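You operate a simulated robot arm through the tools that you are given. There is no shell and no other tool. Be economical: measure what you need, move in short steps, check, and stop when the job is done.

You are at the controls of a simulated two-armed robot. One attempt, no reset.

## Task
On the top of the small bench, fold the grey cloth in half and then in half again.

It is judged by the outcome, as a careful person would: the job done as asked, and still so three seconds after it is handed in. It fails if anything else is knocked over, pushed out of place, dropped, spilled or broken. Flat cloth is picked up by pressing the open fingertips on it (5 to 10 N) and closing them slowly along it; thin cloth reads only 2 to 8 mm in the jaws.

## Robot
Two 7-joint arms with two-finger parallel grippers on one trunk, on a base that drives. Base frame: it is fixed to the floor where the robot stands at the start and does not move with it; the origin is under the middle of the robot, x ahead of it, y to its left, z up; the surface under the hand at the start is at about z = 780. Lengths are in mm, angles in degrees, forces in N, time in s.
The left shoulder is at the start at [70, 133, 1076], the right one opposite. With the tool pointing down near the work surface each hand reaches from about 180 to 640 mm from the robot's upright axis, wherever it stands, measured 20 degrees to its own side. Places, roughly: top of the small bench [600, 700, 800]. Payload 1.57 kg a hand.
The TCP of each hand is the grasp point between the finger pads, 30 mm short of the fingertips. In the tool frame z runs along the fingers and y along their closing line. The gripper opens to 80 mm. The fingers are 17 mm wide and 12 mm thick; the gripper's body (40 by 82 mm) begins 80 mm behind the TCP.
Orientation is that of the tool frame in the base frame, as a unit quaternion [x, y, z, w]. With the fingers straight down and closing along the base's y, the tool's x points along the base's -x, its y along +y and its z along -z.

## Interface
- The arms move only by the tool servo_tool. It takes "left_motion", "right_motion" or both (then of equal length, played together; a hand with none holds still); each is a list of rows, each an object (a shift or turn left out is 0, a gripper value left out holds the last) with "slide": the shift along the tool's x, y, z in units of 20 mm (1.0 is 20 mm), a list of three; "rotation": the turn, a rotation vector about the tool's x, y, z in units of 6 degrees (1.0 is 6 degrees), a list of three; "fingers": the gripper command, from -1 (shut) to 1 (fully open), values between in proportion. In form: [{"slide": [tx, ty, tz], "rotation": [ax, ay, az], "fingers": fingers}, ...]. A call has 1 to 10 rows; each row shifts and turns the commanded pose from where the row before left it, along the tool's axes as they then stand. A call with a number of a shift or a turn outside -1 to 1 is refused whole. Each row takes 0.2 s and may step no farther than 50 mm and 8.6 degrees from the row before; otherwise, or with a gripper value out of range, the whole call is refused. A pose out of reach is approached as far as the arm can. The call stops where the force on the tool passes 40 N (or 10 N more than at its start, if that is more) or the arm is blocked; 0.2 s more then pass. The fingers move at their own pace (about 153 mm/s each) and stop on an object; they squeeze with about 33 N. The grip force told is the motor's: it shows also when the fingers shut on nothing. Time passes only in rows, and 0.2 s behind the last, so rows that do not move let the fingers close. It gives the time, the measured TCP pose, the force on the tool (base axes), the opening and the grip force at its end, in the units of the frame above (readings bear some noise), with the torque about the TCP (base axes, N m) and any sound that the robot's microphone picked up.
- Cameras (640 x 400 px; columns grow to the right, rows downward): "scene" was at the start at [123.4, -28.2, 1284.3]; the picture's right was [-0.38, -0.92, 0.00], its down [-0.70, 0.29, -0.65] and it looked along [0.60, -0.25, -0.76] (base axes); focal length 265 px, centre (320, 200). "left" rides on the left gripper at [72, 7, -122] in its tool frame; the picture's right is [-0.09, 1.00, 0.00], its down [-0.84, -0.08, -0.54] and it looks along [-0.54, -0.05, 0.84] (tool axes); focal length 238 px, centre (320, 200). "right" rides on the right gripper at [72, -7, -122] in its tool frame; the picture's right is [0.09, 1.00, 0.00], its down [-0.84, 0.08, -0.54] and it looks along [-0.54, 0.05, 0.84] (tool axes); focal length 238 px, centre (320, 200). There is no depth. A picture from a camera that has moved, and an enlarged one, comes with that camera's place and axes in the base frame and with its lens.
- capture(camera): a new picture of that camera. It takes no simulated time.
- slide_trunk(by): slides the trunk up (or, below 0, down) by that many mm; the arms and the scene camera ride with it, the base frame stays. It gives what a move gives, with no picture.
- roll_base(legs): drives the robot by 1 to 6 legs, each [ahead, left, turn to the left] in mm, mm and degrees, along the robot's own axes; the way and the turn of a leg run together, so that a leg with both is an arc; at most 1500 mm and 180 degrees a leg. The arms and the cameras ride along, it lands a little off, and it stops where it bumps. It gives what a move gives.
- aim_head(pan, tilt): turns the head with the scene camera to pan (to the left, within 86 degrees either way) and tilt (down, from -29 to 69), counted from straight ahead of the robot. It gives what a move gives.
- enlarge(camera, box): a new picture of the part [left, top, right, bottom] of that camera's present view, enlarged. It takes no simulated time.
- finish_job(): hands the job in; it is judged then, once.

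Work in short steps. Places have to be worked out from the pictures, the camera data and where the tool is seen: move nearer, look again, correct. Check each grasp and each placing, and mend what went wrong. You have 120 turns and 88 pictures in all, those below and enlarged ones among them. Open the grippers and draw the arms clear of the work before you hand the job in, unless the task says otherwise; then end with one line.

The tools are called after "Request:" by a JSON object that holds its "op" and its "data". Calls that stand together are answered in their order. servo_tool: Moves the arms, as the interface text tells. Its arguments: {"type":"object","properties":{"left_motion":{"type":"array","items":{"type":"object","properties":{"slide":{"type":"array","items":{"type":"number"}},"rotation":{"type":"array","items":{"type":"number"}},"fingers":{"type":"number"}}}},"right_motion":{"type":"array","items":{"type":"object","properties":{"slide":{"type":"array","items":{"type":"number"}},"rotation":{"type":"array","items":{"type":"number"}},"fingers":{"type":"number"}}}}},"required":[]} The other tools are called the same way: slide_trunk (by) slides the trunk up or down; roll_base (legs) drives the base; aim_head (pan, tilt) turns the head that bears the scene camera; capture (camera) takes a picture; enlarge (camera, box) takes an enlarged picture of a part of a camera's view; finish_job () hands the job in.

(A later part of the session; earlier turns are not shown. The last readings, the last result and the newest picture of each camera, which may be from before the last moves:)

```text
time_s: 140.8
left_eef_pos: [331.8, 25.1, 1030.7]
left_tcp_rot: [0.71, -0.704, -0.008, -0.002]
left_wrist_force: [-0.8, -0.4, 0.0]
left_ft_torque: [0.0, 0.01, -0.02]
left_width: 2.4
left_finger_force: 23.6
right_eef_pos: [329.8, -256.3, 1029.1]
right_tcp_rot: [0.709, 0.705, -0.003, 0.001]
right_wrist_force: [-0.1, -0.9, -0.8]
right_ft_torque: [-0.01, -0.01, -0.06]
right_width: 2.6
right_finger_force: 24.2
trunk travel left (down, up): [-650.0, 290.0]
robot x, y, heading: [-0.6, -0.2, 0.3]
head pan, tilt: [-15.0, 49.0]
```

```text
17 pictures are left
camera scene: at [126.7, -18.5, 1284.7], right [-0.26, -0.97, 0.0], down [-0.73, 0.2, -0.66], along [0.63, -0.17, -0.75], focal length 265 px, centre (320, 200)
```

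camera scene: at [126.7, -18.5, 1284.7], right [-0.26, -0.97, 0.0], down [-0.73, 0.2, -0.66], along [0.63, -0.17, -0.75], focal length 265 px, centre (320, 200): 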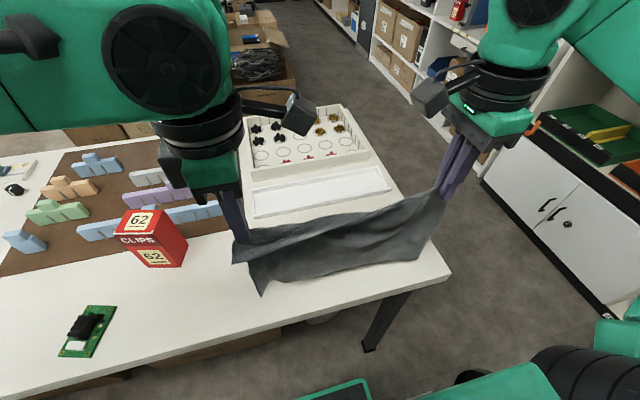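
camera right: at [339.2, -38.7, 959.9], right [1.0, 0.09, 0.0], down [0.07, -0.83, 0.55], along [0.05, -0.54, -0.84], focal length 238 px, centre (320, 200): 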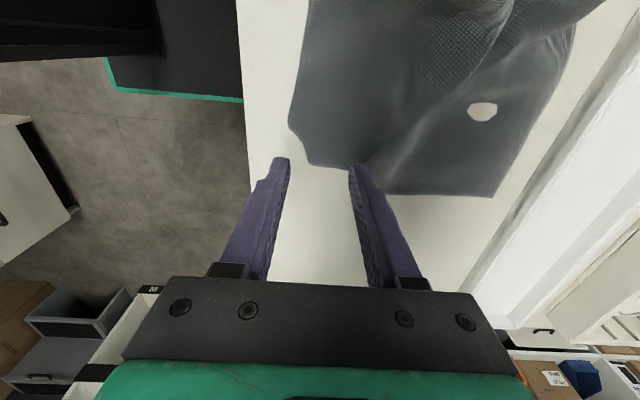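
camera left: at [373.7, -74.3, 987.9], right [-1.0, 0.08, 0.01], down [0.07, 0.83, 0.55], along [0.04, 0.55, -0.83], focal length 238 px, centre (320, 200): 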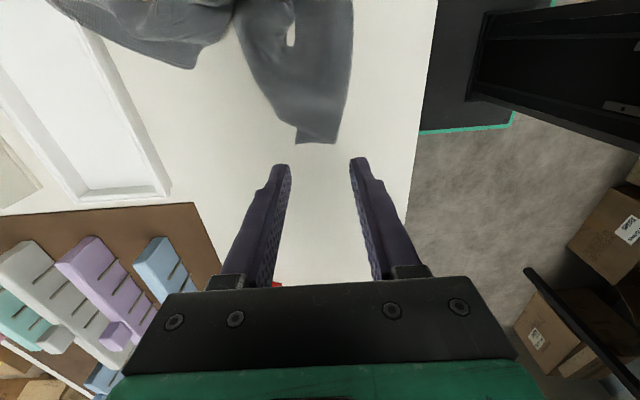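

Hanging flat, bottom edge at x≈342 over y 37…−279. Lower to plant it, then move ahead and down to lay the first half.

Request:
{"op": "servo_tool", "data": {"left_motion": [{"slide": [0, 0, 0.5]}, {"slide": [0, 0, 0.4]}, {"slide": [0, -0.7, 0.5]}, {"slide": [0, -0.7, 0.6]}, {"slide": [0, -0.7, 0.6]}, {"slide": [0, -0.7, 0.65]}, {"slide": [0, -0.7, 0.65]}, {"slide": [0, -0.7, 0.65]}, {"slide": [0, -0.7, 0.65]}, {"slide": [0, -0.7, 0.65]}], "right_motion": [{"slide": [0, 0, 0.5]}, {"slide": [0, 0, 0.4]}, {"slide": [0, 0.7, 0.5]}, {"slide": [0, 0.7, 0.6]}, {"slide": [0, 0.7, 0.6]}, {"slide": [0, 0.7, 0.65]}, {"slide": [0, 0.7, 0.65]}, {"slide": [0, 0.7, 0.65]}, {"slide": [0, 0.7, 0.65]}, {"slide": [0, 0.7, 0.65]}]}}

Request:
{"op": "capture", "data": {"camera": "scene"}}

```text
time_s: 143.0
left_eef_pos: [444.6, 28.5, 912.5]
left_tcp_rot: [0.711, -0.703, -0.008, -0.002]
left_wrist_force: [-0.1, 0.1, -0.5]
left_ft_torque: [-0.03, 0.01, 0.01]
left_width: 1.9
left_finger_force: 23.3
right_eef_pos: [440.3, -257.3, 910.0]
right_tcp_rot: [0.708, 0.706, -0.002, 0.001]
right_wrist_force: [0.3, 0.6, 0.6]
right_ft_torque: [0.0, 0.0, -0.02]
right_width: 2.9
right_finger_force: 23.4
trunk travel left (down, up): [-650.0, 290.0]
robot x, y, heading: [-2.9, 1.0, -0.1]
head pan, tilt: [-15.0, 49.0]
```

```text
16 pictures are left
camera scene: at [128.5, -18.5, 1284.5], right [-0.26, -0.97, 0.0], down [-0.73, 0.2, -0.65], along [0.63, -0.17, -0.76], focal length 265 px, centre (320, 200)
```

scene: 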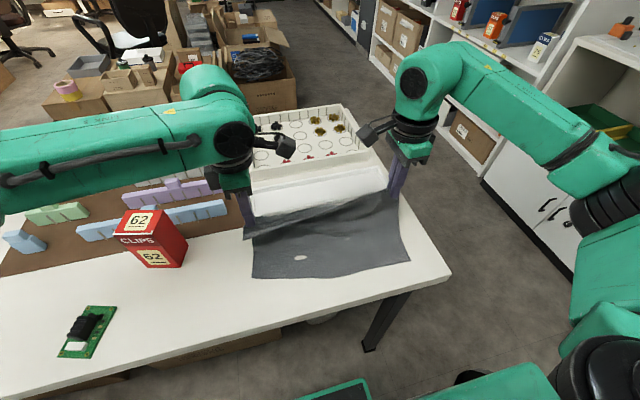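

The first half is laid, with the bottom edge slightly skewed: left at x≈383, right at x≈336. I follow that skew: left goes 40 mm further ahead, then both corners arc back onto that edge.

Request:
{"op": "servo_tool", "data": {"left_motion": [{"slide": [0, -1, 0]}, {"slide": [0, -1, 0]}, {"slide": [0, 1, 0.1]}, {"slide": [0, 1, 0.4]}, {"slide": [0, 0.8, 0.7]}, {"slide": [0, 0.7, 0.9]}, {"slide": [0, 0.6, 1]}, {"slide": [0, 0.3, 0.9]}, {"slide": [0, 0, 0.7]}, {}], "right_motion": [{}, {}, {"slide": [0.05, -1, 0.1]}, {"slide": [0.05, -1, 0.4]}, {"slide": [0.05, -0.8, 0.7]}, {"slide": [0.05, -0.7, 0.9]}, {"slide": [0.05, -0.6, 1]}, {"slide": [0, -0.3, 0.9]}, {"slide": [0, 0, 0.6]}, {}]}}

Request:
{"op": "enlarge", "data": {"camera": "scene", "box": [210, 150, 450, 310]}}

```text
time_s: 145.2
left_eef_pos: [395.5, 29.7, 817.4]
left_tcp_rot: [0.711, -0.703, -0.007, -0.001]
left_wrist_force: [0.1, -1.2, 0.6]
left_ft_torque: [-0.01, 0.0, -0.02]
left_width: 2.1
left_finger_force: 23.6
right_eef_pos: [353.3, -252.1, 820.1]
right_tcp_rot: [0.709, 0.705, -0.003, 0.002]
right_wrist_force: [0.0, -0.2, -0.1]
right_ft_torque: [-0.01, 0.0, -0.01]
right_width: 2.5
right_finger_force: 24.1
trunk travel left (down, up): [-650.0, 290.0]
robot x, y, heading: [1.5, -1.5, 0.1]
head pan, tilt: [-15.0, 49.0]
```

```text
2.50 times, centred on (330, 230) of scene
camera zoom: at [126.6, -18.2, 1284.7], right [-0.26, -0.97, 0.0], down [-0.73, 0.2, -0.66], along [0.63, -0.17, -0.75], focal length 662 px, centre (295, 125)
```

zoom: 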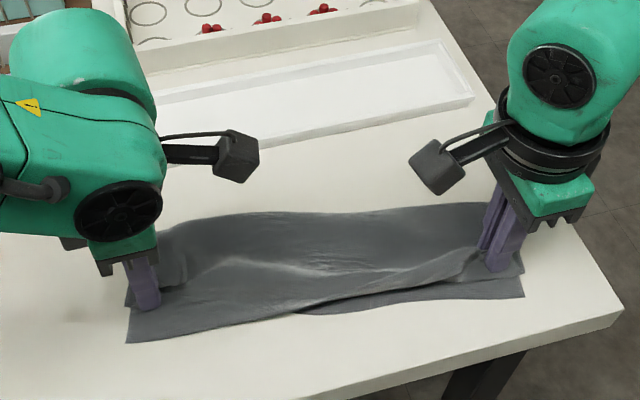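

Nearly matched: the lower layer's edge still shows 20–30 mm in front of the grips. I move both grips toward me (left 20 mm, right 23 mm) and set down.

Request:
{"op": "servo_tool", "data": {"left_motion": [{"slide": [0, 0.2, -0.2]}, {"slide": [-0.1, 0.4, 0]}, {"slide": [-0.1, 0.4, 0]}, {"slide": [0, 0, 0.2]}, {"slide": [0, 0, 0.15]}, {}], "right_motion": [{"slide": [0, -0.25, -0.2]}, {"slide": [0, -0.45, 0]}, {"slide": [0, -0.45, 0]}, {"slide": [0, 0, 0.2]}, {"slide": [0, 0, 0.25]}, {}]}}

Request:
{"op": "enlarge", "data": {"camera": "scene", "box": [210, 170, 450, 330]}}

```text
time_s: 146.6
left_eef_pos: [374.0, 35.9, 816.5]
left_tcp_rot: [0.711, -0.703, -0.008, -0.002]
left_wrist_force: [-0.1, -0.3, -0.6]
left_ft_torque: [-0.03, 0.0, -0.01]
left_width: 2.2
left_finger_force: 24.1
right_eef_pos: [331.1, -252.4, 813.0]
right_tcp_rot: [0.709, 0.705, -0.002, 0.001]
right_wrist_force: [0.4, 0.5, 1.3]
right_ft_torque: [-0.01, 0.0, -0.02]
right_width: 2.6
right_finger_force: 23.2
trunk travel left (down, up): [-650.0, 290.0]
robot x, y, heading: [0.4, -0.4, -0.1]
head pan, tilt: [-15.0, 49.0]
```

```text
2.50 times, centred on (330, 250) of scene
camera zoom: at [126.7, -18.4, 1284.7], right [-0.26, -0.97, 0.0], down [-0.73, 0.2, -0.66], along [0.63, -0.17, -0.75], focal length 662 px, centre (295, 75)
```

zoom: 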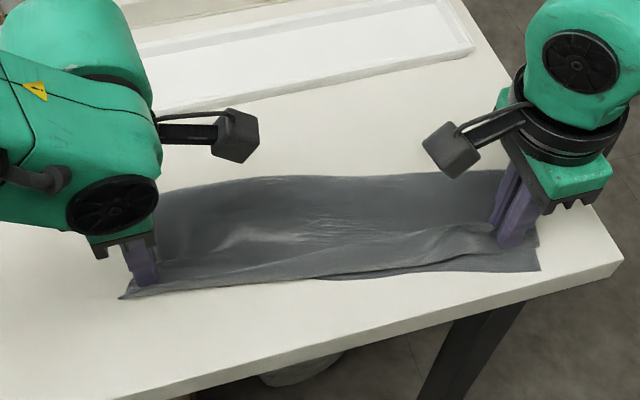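

Well aligned. Release both with a small opening and rise clear.

Request:
{"op": "servo_tool", "data": {"left_motion": [{"slide": [0, 0, 0.15]}, {"fingers": -0.75}, {"fingers": -0.6}, {}, {"slide": [0, 0, -0.5]}, {"slide": [0, 0, -1]}, {"slide": [0, 0, -1]}, {"slide": [-0.5, 0, -1]}, {"slide": [-1, 0, -1]}, {"slide": [-1, 0, -1]}], "right_motion": [{}, {"fingers": -0.75}, {"fingers": -0.6}, {}, {"slide": [0, 0, -0.5]}, {"slide": [0, 0, -1]}, {"slide": [0, 0, -1]}, {"slide": [0, 0, -1]}, {"slide": [-0.2, 0, -0.5]}, {"slide": [-0.2, 0, 0]}]}}

Request:
{"op": "enlarge", "data": {"camera": "scene", "box": [210, 170, 450, 330]}}

Request:
{"op": "capture", "data": {"camera": "right"}}

```text
time_s: 148.8
left_eef_pos: [376.7, 80.0, 926.1]
left_tcp_rot: [0.711, -0.703, -0.008, -0.002]
left_wrist_force: [0.5, -0.4, 0.3]
left_ft_torque: [-0.02, 0.0, -0.03]
left_width: 16.0
left_finger_force: 0.1
right_eef_pos: [329.4, -258.9, 895.6]
right_tcp_rot: [0.708, 0.707, -0.003, 0.001]
right_wrist_force: [0.0, 0.2, -0.7]
right_ft_torque: [-0.03, -0.01, 0.02]
right_width: 16.1
right_finger_force: 0.0
trunk travel left (down, up): [-650.0, 290.0]
robot x, y, heading: [-2.6, 0.1, -0.1]
head pan, tilt: [-15.0, 49.0]
```

```text
2.50 times, centred on (330, 250) of scene
camera zoom: at [126.3, -17.5, 1284.8], right [-0.26, -0.97, 0.0], down [-0.73, 0.19, -0.66], along [0.63, -0.17, -0.75], focal length 662 px, centre (295, 75)
```

zoom: 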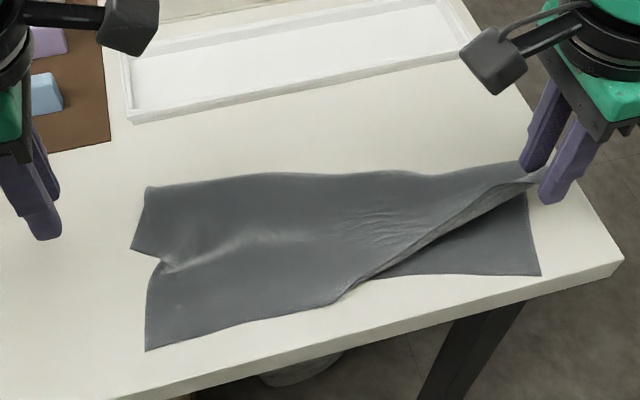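

```text
12 pictures are left
camera right: at [323.5, -186.7, 1017.4], right [1.0, 0.09, 0.0], down [0.07, -0.83, 0.55], along [0.05, -0.54, -0.84], focal length 238 px, centre (320, 200)
```

right: 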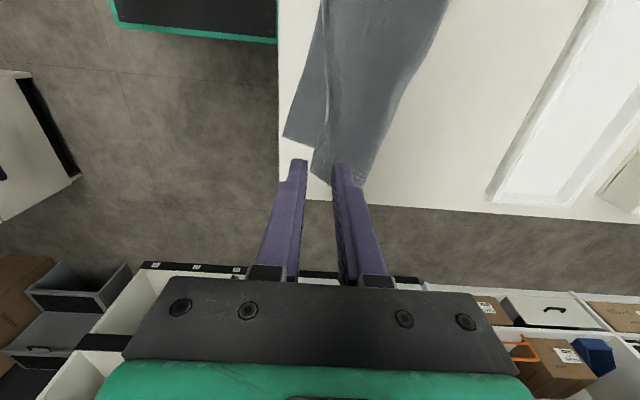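

The 16 mm opening was too small: the top layer clung to the right finger, and on the left it overshot to x≈315. I set the right corner back down on its place, open wide there and rise.

Request:
{"op": "servo_tool", "data": {"right_motion": [{"slide": [0.2, 0, 1]}, {"slide": [0.15, 0, 1]}, {"slide": [0, 0, 1]}, {"slide": [0, 0.1, 0.7]}, {"slide": [0, 0, 0.3]}, {"fingers": -0.3}, {"fingers": 0.1}, {"fingers": 0.4}, {}, {}]}}

Request:
{"op": "servo_tool", "data": {"right_motion": [{"slide": [0, 0, -0.5]}, {"slide": [0, 0, -0.8]}, {"slide": [0, 0, -1]}, {"slide": [0, 0, -1]}, {"slide": [-0.5, 0, -1]}, {"slide": [-1, 0, -0.5]}, {}]}}

Request:
{"op": "enlarge", "data": {"camera": "scene", "box": [210, 170, 450, 330]}}

```text
time_s: 151.0
left_eef_pos: [376.9, 78.5, 923.9]
left_tcp_rot: [0.711, -0.703, -0.007, -0.003]
left_wrist_force: [0.3, 0.0, 0.5]
left_ft_torque: [0.0, 0.02, 0.01]
left_width: 16.1
left_finger_force: 0.1
right_eef_pos: [333.7, -251.6, 813.4]
right_tcp_rot: [0.709, 0.705, -0.002, 0.001]
right_wrist_force: [0.3, -0.1, 0.8]
right_ft_torque: [-0.05, 0.02, -0.01]
right_width: 56.1
right_finger_force: 0.1
trunk travel left (down, up): [-650.0, 290.0]
robot x, y, heading: [-1.8, 1.4, -0.2]
head pan, tilt: [-15.0, 49.0]
```

```text
time_s: 152.6
left_eef_pos: [377.0, 80.0, 924.8]
left_tcp_rot: [0.711, -0.703, -0.008, -0.001]
left_wrist_force: [0.2, 0.6, -0.2]
left_ft_torque: [-0.02, -0.03, -0.02]
left_width: 16.3
left_finger_force: 0.1
right_eef_pos: [331.6, -283.7, 913.3]
right_tcp_rot: [0.708, 0.706, -0.003, 0.002]
right_wrist_force: [0.0, -0.6, 0.1]
right_ft_torque: [0.01, -0.01, -0.01]
right_width: 55.9
right_finger_force: 0.1
trunk travel left (down, up): [-650.0, 290.0]
robot x, y, heading: [5.1, 1.1, 0.2]
head pan, tilt: [-15.0, 49.0]
```

```text
2.50 times, centred on (330, 250) of scene
camera zoom: at [127.3, -18.1, 1284.6], right [-0.26, -0.97, 0.0], down [-0.73, 0.2, -0.66], along [0.63, -0.17, -0.76], focal length 662 px, centre (295, 75)
```

zoom: 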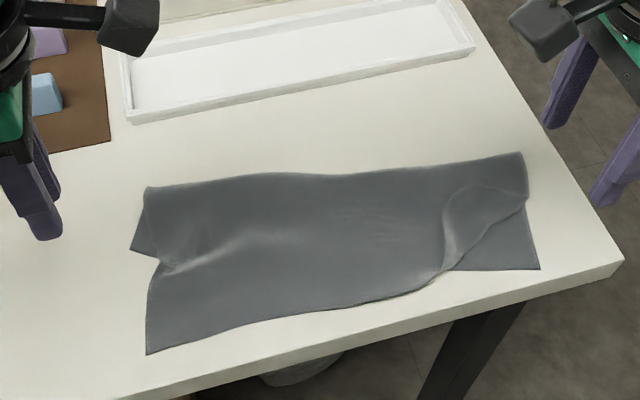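

The picture shows the left grip had been ~70 mm behind the near-left corner, so that corner now overshoots to (315,43); the right top corner is curled back near (352,−278) and should go to about (300,−265). I bring both hands over these corners to correct them.

Request:
{"op": "servo_tool", "data": {"left_motion": [{"slide": [0.4, 0.45, 0.4], "fingers": 0}, {"slide": [0.4, 0.45, 0.6]}, {"slide": [0.4, 0.45, 0.7]}, {"slide": [0.4, 0.45, 0.8]}, {"slide": [0.4, 0.45, 0.8]}, {"slide": [0.45, 0.4, 0.8]}, {}], "right_motion": [{"slide": [0.15, 0.2, 0.4], "fingers": -0.1}, {"slide": [0.15, 0.2, 0.6]}, {"slide": [0.15, 0.2, 0.6]}, {"slide": [0.15, 0.2, 0.6]}, {"slide": [0.15, 0.2, 0.6]}, {"slide": [0.05, 0, 0.6]}, {}]}}

Request:
{"op": "capture", "data": {"camera": "right"}}

Request:
{"op": "capture", "data": {"camera": "left"}}

```text
time_s: 154.2
left_eef_pos: [320.4, 31.6, 841.3]
left_tcp_rot: [0.712, -0.703, -0.007, -0.001]
left_wrist_force: [0.8, 0.3, 0.0]
left_ft_torque: [-0.05, 0.05, -0.01]
left_width: 40.1
left_finger_force: 0.0
right_eef_pos: [352.6, -268.6, 841.0]
right_tcp_rot: [0.709, 0.706, -0.002, 0.001]
right_wrist_force: [-0.6, 0.5, -0.2]
right_ft_torque: [0.02, 0.01, -0.06]
right_width: 36.0
right_finger_force: 0.0
trunk travel left (down, up): [-650.0, 290.0]
robot x, y, heading: [-0.8, 1.9, 0.3]
head pan, tilt: [-15.0, 49.0]
```

```text
10 pictures are left
camera right: at [347.0, -195.1, 962.3], right [1.0, 0.09, 0.0], down [0.07, -0.83, 0.55], along [0.05, -0.54, -0.84], focal length 238 px, centre (320, 200)
```

right: 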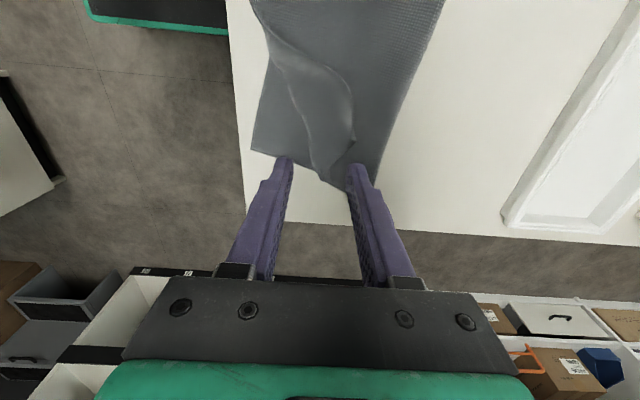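

```text
9 pictures are left
camera left: at [316.6, -39.4, 961.8], right [-1.0, 0.08, 0.01], down [0.07, 0.83, 0.55], along [0.04, 0.55, -0.83], focal length 238 px, centre (320, 200)
```

left: 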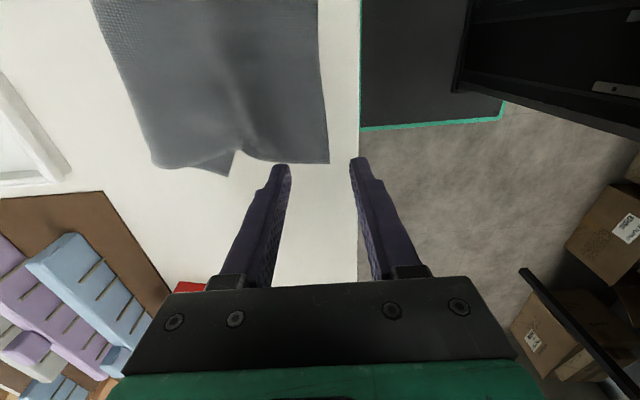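

The left end is badly uneven (one layer ends at x≈401, the other at 314). Best remedy: pinch the true near corners with both hands, re-hang the sheet and lay it again. Descend on both corners; the right only lightly, to take just the curled top layer.

Request:
{"op": "servo_tool", "data": {"left_motion": [{"slide": [0, -0.15, 0.5]}, {"slide": [0, 0, 0.5]}, {"slide": [0, 0, 0.4]}, {"slide": [0, 0, 0.08]}, {}], "right_motion": [{"slide": [-0.35, 0.1, 0.5]}, {"slide": [0, 0, 0.5]}, {"slide": [0, 0, 0.3]}, {}, {}]}}

Request:
{"op": "servo_tool", "data": {"left_motion": [{"slide": [0, 0, 0.05]}, {"fingers": -0.1}, {"fingers": -0.2}, {"fingers": -0.3}, {"fingers": -0.42}, {"fingers": -0.54}, {"fingers": -0.66}, {"fingers": -0.8}, {"fingers": -1}, {}], "right_motion": [{}, {"fingers": -0.2}, {"fingers": -0.3}, {"fingers": -0.4}, {"fingers": -0.5}, {"fingers": -0.6}, {"fingers": -0.7}, {"fingers": -0.8}, {"fingers": -1}, {}]}}

```text
time_s: 155.4
left_eef_pos: [324.4, 33.6, 812.1]
left_tcp_rot: [0.71, -0.704, -0.008, -0.001]
left_wrist_force: [0.6, 0.0, 3.7]
left_ft_torque: [0.01, -0.1, -0.01]
left_width: 40.1
left_finger_force: 0.1
right_eef_pos: [354.9, -274.5, 817.0]
right_tcp_rot: [0.708, 0.706, -0.003, 0.001]
right_wrist_force: [-0.3, 0.7, 0.7]
right_ft_torque: [-0.01, -0.01, 0.05]
right_width: 36.1
right_finger_force: 0.1
trunk travel left (down, up): [-650.0, 290.0]
robot x, y, heading: [-0.4, 2.4, 0.1]
head pan, tilt: [-15.0, 49.0]
```

```text
time_s: 157.6
left_eef_pos: [322.9, 34.2, 812.4]
left_tcp_rot: [0.711, -0.703, -0.007, -0.002]
left_wrist_force: [2.1, 0.0, 15.7]
left_ft_torque: [-0.15, -0.25, 0.02]
left_width: 2.4
left_finger_force: 23.8
right_eef_pos: [355.1, -275.0, 817.4]
right_tcp_rot: [0.709, 0.706, -0.001, 0.002]
right_wrist_force: [-0.9, 0.2, 0.7]
right_ft_torque: [-0.03, 0.0, 0.02]
right_width: 2.3
right_finger_force: 23.9
trunk travel left (down, up): [-650.0, 290.0]
robot x, y, heading: [0.2, 2.2, 0.1]
head pan, tilt: [-15.0, 49.0]
```

Both hold (2.4 and 2.3 mm). Lift both together to hang the sheet.

Request:
{"op": "servo_tool", "data": {"left_motion": [{"slide": [0, -0.2, -0.6]}, {"slide": [0, -0.4, -0.9]}, {"slide": [0, -0.4, -1]}, {"slide": [0, -0.4, -1]}, {"slide": [0, -0.4, -1]}, {"slide": [0, -0.4, -1]}, {"slide": [0, -0.4, -1]}, {"slide": [0, -0.4, -1]}, {"slide": [0, -0.4, -1]}, {"slide": [0, -0.4, -1]}], "right_motion": [{"slide": [0.1, 0.1, -0.6]}, {"slide": [0.1, 0.2, -0.9]}, {"slide": [0.1, 0.25, -1]}, {"slide": [0, 0.25, -1]}, {"slide": [0, 0.25, -1]}, {"slide": [0, 0.25, -1]}, {"slide": [0, 0.25, -1]}, {"slide": [0, 0.25, -1]}, {"slide": [0, 0.25, -1]}, {"slide": [0, 0.25, -1]}]}}

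Request:
{"op": "servo_tool", "data": {"left_motion": [{"slide": [0, 0, -0.8]}, {"slide": [0, 0, -0.8]}, {}, {}], "right_motion": [{"slide": [0, 0, -0.7]}, {"slide": [0, 0, -0.6]}, {}, {}]}}

Request:
{"op": "capture", "data": {"camera": "scene"}}

```text
time_s: 159.8
left_eef_pos: [402.2, 31.6, 999.9]
left_tcp_rot: [0.711, -0.703, -0.009, -0.001]
left_wrist_force: [-0.1, 0.4, 0.4]
left_ft_torque: [-0.02, 0.02, -0.03]
left_width: 2.5
left_finger_force: 23.8
right_eef_pos: [402.2, -266.9, 1007.6]
right_tcp_rot: [0.709, 0.706, -0.002, 0.001]
right_wrist_force: [0.1, -0.2, 0.2]
right_ft_torque: [-0.03, -0.01, -0.02]
right_width: 2.0
right_finger_force: 23.9
trunk travel left (down, up): [-650.0, 290.0]
robot x, y, heading: [-0.7, 1.2, 0.1]
head pan, tilt: [-15.0, 49.0]
```

```text
time_s: 160.8
left_eef_pos: [402.9, 29.2, 1030.8]
left_tcp_rot: [0.711, -0.703, -0.008, -0.001]
left_wrist_force: [-0.3, -1.1, -0.1]
left_ft_torque: [0.0, -0.01, 0.0]
left_width: 2.4
left_finger_force: 24.2
right_eef_pos: [399.5, -268.8, 1032.7]
right_tcp_rot: [0.708, 0.706, -0.002, 0.001]
right_wrist_force: [-0.2, 0.1, 0.2]
right_ft_torque: [-0.03, -0.02, -0.02]
right_width: 2.1
right_finger_force: 23.1
trunk travel left (down, up): [-650.0, 290.0]
robot x, y, heading: [0.6, 2.0, 0.0]
head pan, tilt: [-15.0, 49.0]
```

```text
8 pictures are left
camera scene: at [126.8, -18.3, 1284.7], right [-0.26, -0.97, 0.0], down [-0.73, 0.2, -0.66], along [0.63, -0.17, -0.75], focal length 265 px, centre (320, 200)
```

scene: 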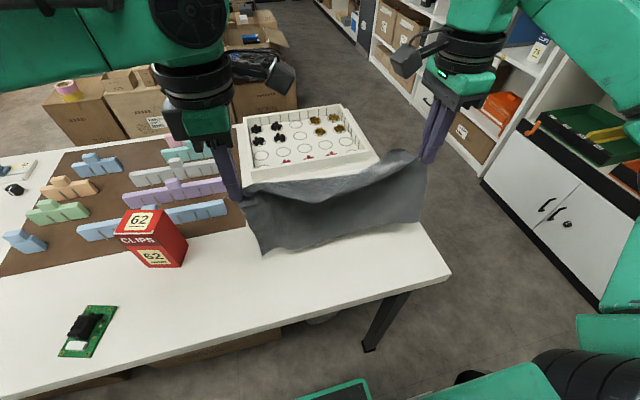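

A clean hang. The right grip sits ~30 mm inside its corner, so I'll keep the right hand ~32 mm lower. Move back to x≈322, lower to plant the bottom edge, then lay the first half moving ahead.

Request:
{"op": "servo_tool", "data": {"left_motion": [{"slide": [0, 0.6, 0]}, {"slide": [0, 0.8, 0]}, {"slide": [0, 0.8, 0]}, {"slide": [0, 0.8, 0]}, {"slide": [0, 0.7, 0]}, {"slide": [0, 0.3, 0]}, {}, {"slide": [0, 0, 0.5]}, {"slide": [0, 0, 0.5]}, {"slide": [0, 0, 0.5]}], "right_motion": [{"slide": [0, -0.6, 0.3]}, {"slide": [0, -0.8, 0.4]}, {"slide": [0, -0.8, 0.4]}, {"slide": [0, -0.8, 0.4]}, {"slide": [0, -0.7, 0.2]}, {"slide": [0, -0.3, 0]}, {}, {"slide": [0, 0, 0.5]}, {"slide": [0, 0, 0.5]}, {"slide": [0, 0, 0.5]}]}}

Request:
{"op": "servo_tool", "data": {"left_motion": [{"slide": [0, -0.5, 0.6]}, {"slide": [0, -0.6, 0.6]}, {"slide": [0, -0.7, 0.6]}, {"slide": [0, -0.7, 0.6]}, {"slide": [0, -0.7, 0.6]}, {"slide": [0, -0.7, 0.6]}, {"slide": [0, -0.7, 0.6]}, {"slide": [0, -0.65, 0.6]}, {}], "right_motion": [{"slide": [0, 0.5, 0.65]}, {"slide": [0, 0.6, 0.65]}, {"slide": [0, 0.7, 0.65]}, {"slide": [0, 0.7, 0.65]}, {"slide": [0, 0.7, 0.65]}, {"slide": [0, 0.7, 0.65]}, {"slide": [0, 0.7, 0.65]}, {"slide": [0, 0.65, 0.6]}, {}]}}

Request:
{"op": "enlarge", "data": {"camera": "scene", "box": [210, 160, 450, 320]}}

```text
time_s: 163.0
left_eef_pos: [321.2, 29.3, 1003.9]
left_tcp_rot: [0.712, -0.702, -0.008, -0.002]
left_wrist_force: [-0.7, -0.4, -0.8]
left_ft_torque: [0.01, 0.02, -0.05]
left_width: 2.4
left_finger_force: 23.5
right_eef_pos: [322.6, -269.1, 969.6]
right_tcp_rot: [0.708, 0.706, -0.003, 0.001]
right_wrist_force: [0.4, -0.1, -0.6]
right_ft_torque: [0.0, 0.01, -0.03]
right_width: 2.4
right_finger_force: 23.7
trunk travel left (down, up): [-650.0, 290.0]
robot x, y, heading: [-4.0, -4.2, -0.3]
head pan, tilt: [-15.0, 49.0]
```

```text
time_s: 165.0
left_eef_pos: [424.8, 33.1, 903.2]
left_tcp_rot: [0.711, -0.703, -0.008, -0.001]
left_wrist_force: [-0.6, -0.2, 0.5]
left_ft_torque: [0.0, -0.02, 0.01]
left_width: 2.5
left_finger_force: 23.9
right_eef_pos: [425.8, -269.5, 863.4]
right_tcp_rot: [0.709, 0.705, -0.003, 0.001]
right_wrist_force: [-0.2, 0.6, 0.4]
right_ft_torque: [-0.01, -0.01, 0.02]
right_width: 2.0
right_finger_force: 23.7
trunk travel left (down, up): [-650.0, 290.0]
robot x, y, heading: [1.5, -2.2, -0.0]
head pan, tilt: [-15.0, 49.0]
```

```text
2.50 times, centred on (330, 240) of scene
camera zoom: at [126.1, -18.5, 1284.8], right [-0.26, -0.97, 0.0], down [-0.73, 0.2, -0.66], along [0.63, -0.17, -0.75], focal length 662 px, centre (295, 100)
```

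zoom: 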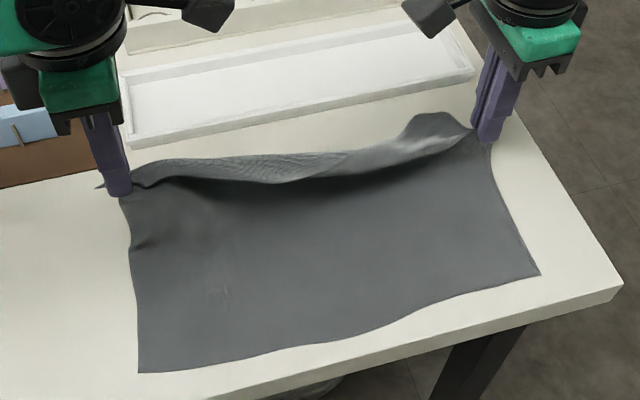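

Excellent: the laid edge runs straight at x≈316 from y=51 to −277. Now arc both grips back onto that edge (left to ≈(328,39), right to ≈(346,−263)).

Request:
{"op": "servo_tool", "data": {"left_motion": [{"slide": [-0.05, 1, 0]}, {"slide": [-0.05, 1, 0.2]}, {"slide": [-0.05, 0.8, 0.5]}, {"slide": [-0.05, 0.7, 0.7]}, {"slide": [-0.05, 0.6, 0.85]}, {"slide": [-0.05, 0.45, 0.9]}, {"slide": [0, 0.3, 0.7]}, {"slide": [0, 0, 0.4]}, {"slide": [0, 0, 0.15]}, {}], "right_motion": [{"slide": [0.05, -0.9, 0]}, {"slide": [0.05, -0.8, 0.1]}, {"slide": [0.05, -0.7, 0.25]}, {"slide": [0.05, -0.6, 0.4]}, {"slide": [0.05, -0.5, 0.5]}, {"slide": [0.05, -0.3, 0.5]}, {"slide": [0, -0.2, 0.4]}, {"slide": [0, 0, 0.15]}, {"slide": [0, 0, 0.05]}, {}]}}

Request:
{"op": "enlarge", "data": {"camera": "scene", "box": [210, 170, 450, 330]}}

```text
time_s: 167.2
left_eef_pos: [327.0, 40.0, 819.1]
left_tcp_rot: [0.71, -0.704, -0.008, -0.002]
left_wrist_force: [0.3, -0.6, 0.5]
left_ft_torque: [0.0, 0.01, -0.01]
left_width: 2.4
left_finger_force: 24.2
right_eef_pos: [345.9, -263.0, 820.5]
right_tcp_rot: [0.708, 0.706, -0.003, 0.001]
right_wrist_force: [0.0, 1.1, -1.3]
right_ft_torque: [0.0, -0.03, -0.02]
right_width: 2.2
right_finger_force: 23.4
trunk travel left (down, up): [-650.0, 290.0]
robot x, y, heading: [-1.4, 0.3, -0.1]
head pan, tilt: [-15.0, 49.0]
```

```text
2.50 times, centred on (330, 250) of scene
camera zoom: at [126.7, -18.4, 1284.7], right [-0.26, -0.97, 0.0], down [-0.73, 0.2, -0.66], along [0.63, -0.17, -0.75], focal length 662 px, centre (295, 75)
```

zoom: 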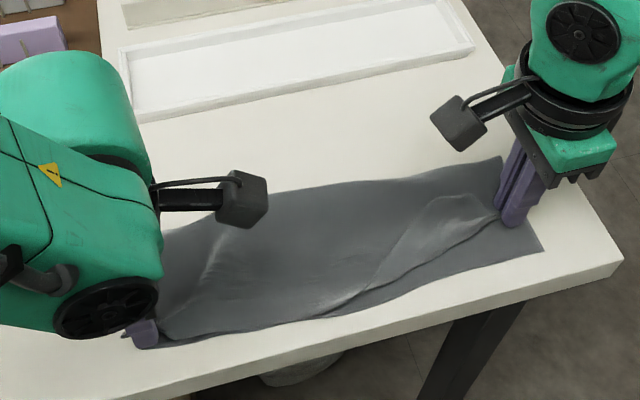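

Left is matched; the right still needs ~25 mm toward me. Adjust it, set both down, open wide and rise.

Request:
{"op": "servo_tool", "data": {"left_motion": [{}, {}, {}, {"slide": [0, 0, 0.15]}, {}, {"fingers": -0.6}, {"fingers": -0.2}, {"fingers": 0.2}, {}, {}], "right_motion": [{"slide": [0, -0.4, -0.1]}, {"slide": [-0.2, -0.45, 0]}, {"slide": [-0.15, -0.45, 0]}, {"slide": [0, 0, 0.3]}, {}, {"fingers": -0.6}, {"fingers": -0.2}, {"fingers": 0.2}, {}, {}]}}

Request:
{"op": "servo_tool", "data": {"left_motion": [{"slide": [0, 0, -0.2]}, {"slide": [0, 0, -0.5]}, {"slide": [0, 0, -1]}, {"slide": [0, 0, -1]}, {"slide": [-1, 0, -1]}, {"slide": [-1, -0.5, -1]}, {"slide": [-1, -0.5, -0.5]}, {}], "right_motion": [{"slide": [0, 0, -0.2]}, {"slide": [0, 0, -0.5]}, {"slide": [0, 0, -1]}, {"slide": [0, 0, -1]}, {"slide": [-1, 0, -1]}, {"slide": [-1, 0, -1]}, {"slide": [-1, 0, -0.5]}, {}]}}

Request:
{"op": "enlarge", "data": {"camera": "scene", "box": [210, 170, 450, 330]}}

```text
time_s: 169.4
left_eef_pos: [327.9, 38.0, 815.5]
left_tcp_rot: [0.711, -0.703, -0.008, -0.002]
left_wrist_force: [-0.2, 0.4, 0.3]
left_ft_torque: [0.01, -0.01, 0.0]
left_width: 47.9
left_finger_force: 0.0
right_eef_pos: [320.2, -271.0, 814.1]
right_tcp_rot: [0.708, 0.706, -0.002, 0.001]
right_wrist_force: [0.4, 0.2, -0.5]
right_ft_torque: [-0.02, -0.03, 0.04]
right_width: 47.9
right_finger_force: 0.0
trunk travel left (down, up): [-650.0, 290.0]
robot x, y, heading: [1.3, -0.3, 0.0]
head pan, tilt: [-15.0, 49.0]
```

```text
time_s: 171.2
left_eef_pos: [348.5, 97.2, 922.2]
left_tcp_rot: [0.711, -0.704, -0.008, -0.002]
left_wrist_force: [0.1, 0.3, 0.4]
left_ft_torque: [0.02, 0.01, -0.01]
left_width: 47.9
left_finger_force: 0.0
right_eef_pos: [316.2, -329.6, 918.0]
right_tcp_rot: [0.708, 0.706, -0.003, 0.001]
right_wrist_force: [-0.2, -0.3, -0.3]
right_ft_torque: [0.01, 0.0, -0.01]
right_width: 48.1
right_finger_force: 0.1
trunk travel left (down, up): [-650.0, 290.0]
robot x, y, heading: [-1.4, -2.2, -0.3]
head pan, tilt: [-15.0, 49.0]
```

```text
2.50 times, centred on (330, 250) of scene
camera zoom: at [126.7, -19.0, 1284.7], right [-0.26, -0.97, 0.0], down [-0.73, 0.2, -0.66], along [0.63, -0.17, -0.75], focal length 662 px, centre (295, 75)
```

zoom: 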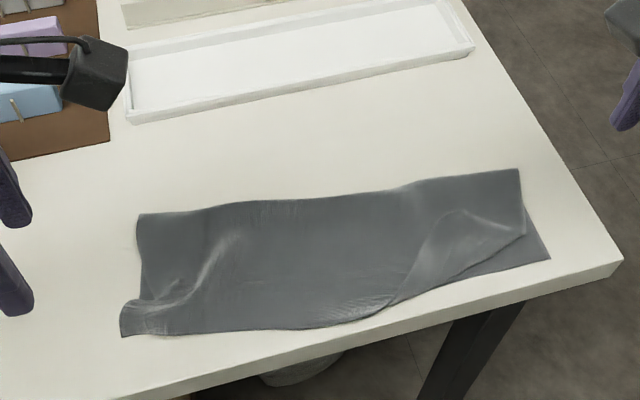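

A decent half fold. For the second fold the right hand will take the right end's middle (both layers, ≈(352,−282)) closing along y, and carry it over to the left end (≈(380,45)). Turn the right hand back first.

Request:
{"op": "servo_tool", "data": {"right_motion": [{"rotation": [0, 0, -1]}, {"rotation": [0, 0, -1]}, {"rotation": [0, 0, -1]}, {"rotation": [0, 0, -1]}, {"rotation": [0, 0, -1]}, {"rotation": [0, 0, -1]}, {"rotation": [0, 0, -1]}, {"rotation": [0, 0, -1]}, {"rotation": [0, 0, -1]}, {"rotation": [0, 0, -1]}], "left_motion": [{"slide": [-0.5, 0, 0]}, {"slide": [-0.5, 0, 0]}, {"slide": [-0.5, 0, -0.5]}, {"slide": [-0.5, 0, -0.5]}, {"slide": [-0.5, 0, -0.5]}, {"slide": [-0.5, 0, -0.5]}, {}, {}, {}, {}]}}

Request:
{"op": "servo_tool", "data": {"right_motion": [{"rotation": [0, 0, -1]}, {"rotation": [0, 0, -1]}, {"rotation": [0, 0, -1]}, {"rotation": [0, 0, -1]}, {"rotation": [0, 0, -0.9]}, {"slide": [-0.6, 0.9, 0.5], "fingers": 0}, {"slide": [-0.6, 0.9, 0.8]}, {"slide": [-0.6, 0.85, 0.9]}, {"slide": [0, 0, 0.9]}, {"slide": [0, 0, 0.6]}]}}

Request:
{"op": "capture", "data": {"camera": "right"}}

```text
time_s: 173.4
left_eef_pos: [346.5, 157.0, 961.7]
left_tcp_rot: [0.711, -0.703, -0.008, -0.002]
left_wrist_force: [0.8, 0.3, -0.1]
left_ft_torque: [-0.03, 0.01, 0.02]
left_width: 48.2
left_finger_force: 0.1
right_eef_pos: [319.6, -329.4, 920.3]
right_tcp_rot: [0.26, 0.966, -0.002, -0.001]
right_wrist_force: [1.2, 0.6, -0.5]
right_ft_torque: [-0.02, 0.02, 0.03]
right_width: 48.0
right_finger_force: 0.2
trunk travel left (down, up): [-650.0, 290.0]
robot x, y, heading: [-0.2, -0.0, -0.1]
head pan, tilt: [-15.0, 49.0]
```

```text
time_s: 175.6
left_eef_pos: [347.2, 158.9, 962.4]
left_tcp_rot: [0.712, -0.702, -0.008, -0.002]
left_wrist_force: [0.3, 0.0, 0.9]
left_ft_torque: [-0.01, 0.0, 0.0]
left_width: 47.9
left_finger_force: 0.1
right_eef_pos: [357.7, -276.8, 845.3]
right_tcp_rot: [0.008, 1.0, -0.003, -0.002]
right_wrist_force: [0.3, -0.4, 0.2]
right_ft_torque: [0.02, 0.02, 0.0]
right_width: 39.9
right_finger_force: 0.0
trunk travel left (down, up): [-650.0, 290.0]
robot x, y, heading: [-0.4, -2.8, 0.0]
head pan, tilt: [-15.0, 49.0]
```

```text
4 pictures are left
camera right: at [285.5, -281.7, 966.6], right [-0.08, 1.0, -0.01], down [0.84, 0.07, 0.54], along [0.54, 0.04, -0.84], focal length 238 px, centre (320, 200)
```

right: 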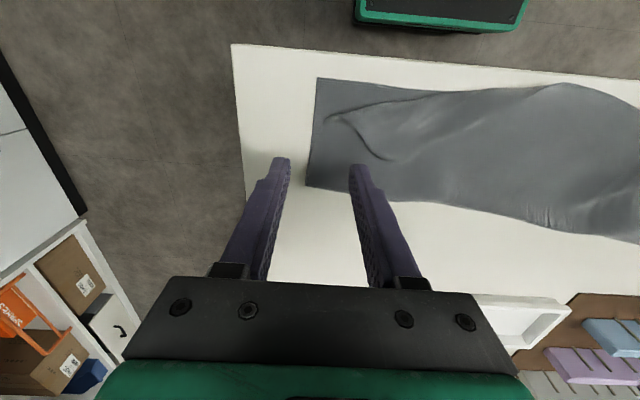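

The end edge is at y≈−283, x 305–389. I centre at x≈347, y≈−274 and press, then close slowly.

Request:
{"op": "servo_tool", "data": {"right_motion": [{"slide": [0.5, 0.15, 0.6]}, {"slide": [0, 0, 0.6]}, {"slide": [0, 0, 0.3]}, {"slide": [0, 0, 0.1]}, {}]}}

```text
time_s: 176.8
left_eef_pos: [346.5, 158.0, 962.4]
left_tcp_rot: [0.711, -0.703, -0.008, -0.001]
left_wrist_force: [0.5, -0.5, -0.6]
left_ft_torque: [0.03, 0.02, -0.01]
left_width: 48.0
left_finger_force: 0.1
right_eef_pos: [344.7, -273.2, 812.9]
right_tcp_rot: [0.008, 1.0, -0.003, -0.001]
right_wrist_force: [-0.2, -0.3, 8.5]
right_ft_torque: [0.25, 0.06, 0.0]
right_width: 39.9
right_finger_force: 0.1
trunk travel left (down, up): [-650.0, 290.0]
robot x, y, heading: [0.3, 0.6, 0.0]
head pan, tilt: [-15.0, 49.0]
```

8.5 N on the inner finger. Close slowly.

Request:
{"op": "servo_tool", "data": {"right_motion": [{"fingers": -0.1}, {"fingers": -0.2}, {"fingers": -0.3}, {"fingers": -0.4}, {"fingers": -0.5}, {"fingers": -0.6}, {"fingers": -0.7}, {"fingers": -0.8}, {"fingers": -0.9}, {"fingers": -1}]}}

Request:
{"op": "servo_tool", "data": {"right_motion": [{}, {}]}}

```text
time_s: 179.0
left_eef_pos: [346.5, 158.3, 962.1]
left_tcp_rot: [0.711, -0.703, -0.007, -0.001]
left_wrist_force: [0.3, 0.3, 0.0]
left_ft_torque: [0.02, 0.03, 0.0]
left_width: 47.9
left_finger_force: 0.0
right_eef_pos: [344.9, -272.6, 813.4]
right_tcp_rot: [0.007, 1.0, -0.004, -0.001]
right_wrist_force: [0.2, 2.2, 12.1]
right_ft_torque: [0.14, 0.06, 0.0]
right_width: 0.2
right_finger_force: 22.0
trunk travel left (down, up): [-650.0, 290.0]
robot x, y, heading: [-2.1, -2.6, -0.2]
head pan, tilt: [-15.0, 49.0]
```

```text
time_s: 179.6
left_eef_pos: [345.1, 158.2, 961.7]
left_tcp_rot: [0.711, -0.703, -0.008, -0.001]
left_wrist_force: [0.2, -0.3, 0.4]
left_ft_torque: [-0.01, -0.03, 0.03]
left_width: 48.1
left_finger_force: 0.0
right_eef_pos: [344.9, -271.8, 812.5]
right_tcp_rot: [0.006, 1.0, -0.003, 0.0]
right_wrist_force: [-0.7, 2.4, 11.9]
right_ft_torque: [0.16, 0.07, -0.01]
right_width: 0.3
right_finger_force: 21.8
trunk travel left (down, up): [-650.0, 290.0]
robot x, y, heading: [-2.8, 2.8, 0.2]
head pan, tilt: [-15.0, 49.0]
```

Missed (0.2 mm). Corners have pinched more reliably, so I'll try at the folded back corner of this end (≈(389,−285)), which holds both layers, with a slight tilt toward the outer finger.

Request:
{"op": "servo_tool", "data": {"right_motion": [{"slide": [0, 0, -0.6]}, {"slide": [-0.7, 0.1, -0.3], "fingers": 0}, {"slide": [-0.95, 0, 0]}, {"slide": [0, 0, 0.5], "rotation": [-0.1, 0, 0]}, {"slide": [0, 0, 0.4]}, {}]}}

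```text
time_s: 181.0
left_eef_pos: [346.8, 157.3, 962.1]
left_tcp_rot: [0.711, -0.703, -0.008, -0.002]
left_wrist_force: [-0.5, 0.0, -0.6]
left_ft_torque: [0.0, -0.01, -0.01]
left_width: 48.0
left_finger_force: 0.1
right_eef_pos: [378.7, -271.7, 814.3]
right_tcp_rot: [0.007, 1.0, 0.003, -0.001]
right_wrist_force: [0.5, 0.3, -1.2]
right_ft_torque: [-0.03, -0.02, 0.04]
right_width: 40.2
right_finger_force: 0.1
trunk travel left (down, up): [-650.0, 290.0]
robot x, y, heading: [1.6, -0.0, 0.0]
head pan, tilt: [-15.0, 49.0]
```

Request:
{"op": "servo_tool", "data": {"right_motion": [{"slide": [0, 0, 0.1]}, {"slide": [0, 0, 0.05]}, {}]}}

```text
time_s: 181.8
left_eef_pos: [345.8, 158.7, 961.7]
left_tcp_rot: [0.711, -0.703, -0.007, -0.001]
left_wrist_force: [0.0, 0.1, 0.4]
left_ft_torque: [0.0, -0.01, 0.0]
left_width: 48.0
left_finger_force: 0.0
right_eef_pos: [379.5, -271.3, 812.4]
right_tcp_rot: [0.008, 1.0, 0.001, 0.002]
right_wrist_force: [1.8, -2.2, 17.0]
right_ft_torque: [-0.3, 0.05, 0.05]
right_width: 40.6
right_finger_force: 0.0
trunk travel left (down, up): [-650.0, 290.0]
robot x, y, heading: [-1.0, 3.6, -0.2]
head pan, tilt: [-15.0, 49.0]
```

Load is on the outer finger; undo the tilt and close.

Request:
{"op": "servo_tool", "data": {"right_motion": [{"rotation": [0.12, 0, 0], "slide": [0, 0, -0.01]}, {"fingers": -0.15}, {"fingers": -0.3}, {"fingers": -0.4}, {"fingers": -0.5}, {"fingers": -0.6}, {"fingers": -0.7}, {"fingers": -0.8}, {"fingers": -1}, {}]}}

```text
time_s: 184.0
left_eef_pos: [345.0, 158.8, 962.2]
left_tcp_rot: [0.711, -0.703, -0.006, -0.003]
left_wrist_force: [0.5, 0.7, -0.6]
left_ft_torque: [0.02, -0.03, -0.02]
left_width: 47.8
left_finger_force: 0.1
right_eef_pos: [377.9, -269.7, 811.8]
right_tcp_rot: [0.008, 1.0, -0.004, 0.001]
right_wrist_force: [0.2, -1.6, 25.6]
right_ft_torque: [-0.09, 0.1, -0.02]
right_width: 0.2
right_finger_force: 21.1
trunk travel left (down, up): [-650.0, 290.0]
robot x, y, heading: [-1.2, 0.3, -0.3]
head pan, tilt: [-15.0, 49.0]
```

Missed again. I'll instead straddle the folded (crease) edge at this end with the right hand closing along x, where both layers are joined. Raise, turn, and look.

Request:
{"op": "servo_tool", "data": {"right_motion": [{"slide": [0, 0, -1]}, {"slide": [0, 0, -1], "fingers": 0}, {"rotation": [0, 0, 1]}, {"rotation": [0, 0, 1]}, {"rotation": [0, 0, 1]}, {"rotation": [0, 0, 1]}, {"rotation": [0, 0, 1]}, {"rotation": [0, 0, 1]}, {"rotation": [0, 0, 1]}, {"rotation": [0, 0, 1]}]}}

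Request:
{"op": "servo_tool", "data": {"right_motion": [{"rotation": [0, 0, 1]}, {"rotation": [0, 0, 1]}, {"rotation": [0, 0, 1]}, {"rotation": [0, 0, 1]}, {"rotation": [0, 0, 1]}, {"rotation": [0, 0, 1]}, {"rotation": [0, 0, 0.9]}, {"slide": [0, 0.2, 0.5]}, {}]}}

Request:
{"op": "capture", "data": {"camera": "right"}}

```text
time_s: 186.2
left_eef_pos: [347.4, 158.3, 961.4]
left_tcp_rot: [0.711, -0.703, -0.008, -0.002]
left_wrist_force: [-0.2, -0.3, 0.1]
left_ft_torque: [-0.01, 0.03, 0.01]
left_width: 48.2
left_finger_force: 0.1
right_eef_pos: [378.1, -273.1, 850.3]
right_tcp_rot: [0.415, 0.91, -0.003, 0.002]
right_wrist_force: [0.3, -0.5, -0.5]
right_ft_torque: [0.01, -0.03, 0.0]
right_width: 40.2
right_finger_force: 0.2
trunk travel left (down, up): [-650.0, 290.0]
robot x, y, heading: [1.4, 0.1, -0.1]
head pan, tilt: [-15.0, 49.0]
```

```text
time_s: 188.2
left_eef_pos: [346.5, 157.3, 962.1]
left_tcp_rot: [0.712, -0.702, -0.008, -0.001]
left_wrist_force: [-0.3, -0.1, 0.2]
left_ft_torque: [0.04, 0.0, 0.02]
left_width: 47.9
left_finger_force: 0.1
right_eef_pos: [382.1, -271.4, 841.4]
right_tcp_rot: [0.709, 0.705, -0.003, 0.001]
right_wrist_force: [0.7, 0.9, -1.1]
right_ft_torque: [0.0, -0.03, 0.05]
right_width: 40.0
right_finger_force: 0.0
trunk travel left (down, up): [-650.0, 290.0]
robot x, y, heading: [3.2, -1.9, -0.2]
head pan, tilt: [-15.0, 49.0]
```

```text
3 pictures are left
camera right: at [376.9, -198.3, 961.9], right [1.0, 0.09, 0.0], down [0.07, -0.83, 0.55], along [0.05, -0.55, -0.84], focal length 238 px, centre (320, 200)
```

right: 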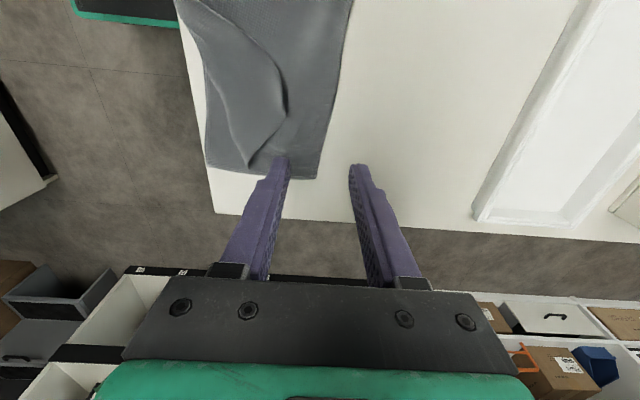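

Crease corner at (383,−294). Shift to (377,−280), press with a slight bias to the cloth-side finger, then close.

Request:
{"op": "servo_tool", "data": {"right_motion": [{"slide": [-0.4, -0.25, 0.6], "rotation": [-0.08, 0, 0]}, {"slide": [0, 0, 0.6]}, {"slide": [0, 0, 0.2]}, {"slide": [0, 0, 0.06]}, {}]}}

```text
time_s: 189.4
left_eef_pos: [345.2, 158.9, 963.8]
left_tcp_rot: [0.711, -0.703, -0.007, -0.002]
left_wrist_force: [-0.6, -0.6, -0.5]
left_ft_torque: [-0.04, -0.02, 0.0]
left_width: 48.1
left_finger_force: 0.0
right_eef_pos: [377.7, -279.1, 812.3]
right_tcp_rot: [0.709, 0.705, 0.0, 0.006]
right_wrist_force: [1.7, -5.0, 20.7]
right_ft_torque: [-0.05, 0.58, 0.11]
right_width: 39.1
right_finger_force: 0.0
trunk travel left (down, up): [-650.0, 290.0]
robot x, y, heading: [0.6, 4.8, 0.0]
head pan, tilt: [-15.0, 49.0]
```

Load on the cloth-side finger, a bit high; ease 0.8 mm and close slowly.

Request:
{"op": "servo_tool", "data": {"right_motion": [{"slide": [0, 0, -0.04]}, {"fingers": -0.1}, {"fingers": -0.2}, {"fingers": -0.3}, {"fingers": -0.42}, {"fingers": -0.54}, {"fingers": -0.66}, {"fingers": -0.78}, {"fingers": -1}, {}]}}

```text
time_s: 191.6
left_eef_pos: [344.1, 158.9, 962.9]
left_tcp_rot: [0.712, -0.703, -0.007, -0.003]
left_wrist_force: [-0.2, 0.1, 1.0]
left_ft_torque: [-0.01, 0.01, 0.04]
left_width: 47.9
left_finger_force: 0.1
right_eef_pos: [377.1, -277.5, 813.1]
right_tcp_rot: [0.708, 0.706, 0.0, 0.007]
right_wrist_force: [-2.3, 1.7, 18.1]
right_ft_torque: [0.17, 0.04, 0.01]
right_width: 2.3
right_finger_force: 23.8
trunk travel left (down, up): [-650.0, 290.0]
robot x, y, heading: [-0.7, -1.7, 0.2]
head pan, tilt: [-15.0, 49.0]
```

Gripped (2.3 mm, at the joined crease). Carry this end over in an arc to the left end: over the top, let the free front corner land first near the front, then set the held corner at ≈(425,32). The left hand moves well aside.

Request:
{"op": "servo_tool", "data": {"left_motion": [{"slide": [-1, 0, -0.5]}, {"slide": [-1, 0, -0.5]}, {"slide": [-1, 0, -0.5]}, {"slide": [-1, 0, -0.5]}, {"slide": [-1, 0, -0.5]}, {"slide": [-1, 0, -0.5]}, {}, {}, {}, {}], "right_motion": [{"slide": [0.4, 0, -0.8]}, {"slide": [0.7, -0.07, -0.9]}, {"slide": [0.9, -0.1, -0.9]}, {"slide": [0.9, -0.1, -0.9]}, {"slide": [1, -0.1, -0.87]}, {"slide": [0.85, -0.2, -0.6]}, {"slide": [0.85, -0.2, -0.6]}, {"slide": [0.85, -0.2, -0.6]}, {"slide": [0.85, -0.2, -0.6]}, {"slide": [0.85, -0.2, -0.6]}]}}

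Request:
{"op": "servo_tool", "data": {"right_motion": [{"slide": [0.95, -0.15, 0.3]}, {"slide": [0.95, -0.15, 0.3]}, {"slide": [0.95, -0.15, 0.3]}, {"slide": [0.95, -0.15, 0.3]}, {"slide": [0.95, -0.15, 0.3]}, {"slide": [0.83, -0.05, 0.83]}, {"slide": [0.83, -0.05, 0.83]}, {"slide": [0.83, -0.05, 0.83]}, {}]}}

Request:
{"op": "enlarge", "data": {"camera": "scene", "box": [210, 150, 450, 330]}}

```text
time_s: 193.8
left_eef_pos: [348.6, 277.1, 1020.9]
left_tcp_rot: [0.711, -0.703, -0.008, -0.002]
left_wrist_force: [-0.4, 0.1, -0.6]
left_ft_torque: [0.02, 0.0, -0.03]
left_width: 48.2
left_finger_force: 0.0
right_eef_pos: [349.0, -114.2, 958.2]
right_tcp_rot: [0.709, 0.705, 0.0, 0.005]
right_wrist_force: [0.1, 0.3, -0.1]
right_ft_torque: [-0.01, 0.01, -0.02]
right_width: 2.6
right_finger_force: 23.9
trunk travel left (down, up): [-650.0, 290.0]
robot x, y, heading: [0.4, -0.2, 0.1]
head pan, tilt: [-15.0, 49.0]
```

```text
time_s: 195.8
left_eef_pos: [348.6, 277.8, 1021.4]
left_tcp_rot: [0.711, -0.703, -0.007, -0.002]
left_wrist_force: [-0.1, 0.3, 0.8]
left_ft_torque: [0.02, -0.02, 0.01]
left_width: 47.9
left_finger_force: 0.1
right_eef_pos: [333.3, 29.2, 875.2]
right_tcp_rot: [0.709, 0.705, -0.001, 0.005]
right_wrist_force: [-0.5, -1.1, 0.3]
right_ft_torque: [-0.01, 0.04, 0.03]
right_width: 2.7
right_finger_force: 24.2
trunk travel left (down, up): [-650.0, 290.0]
robot x, y, heading: [2.3, -0.6, -0.4]
head pan, tilt: [-15.0, 49.0]
```

```text
2.22 times, centred on (330, 240) of scene
camera zoom: at [126.7, -18.7, 1284.7], right [-0.26, -0.97, 0.0], down [-0.73, 0.2, -0.66], along [0.63, -0.17, -0.75], focal length 589 px, centre (298, 111)
```

zoom: 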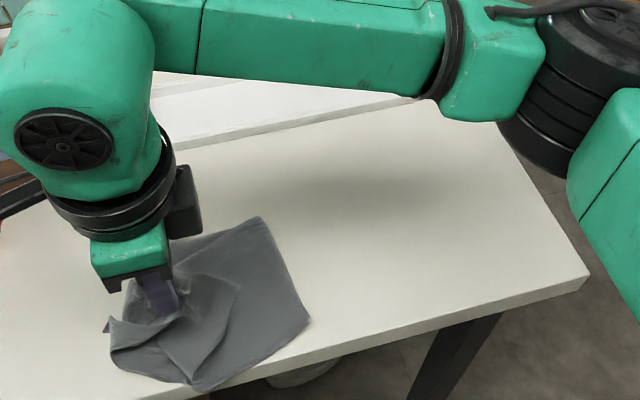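

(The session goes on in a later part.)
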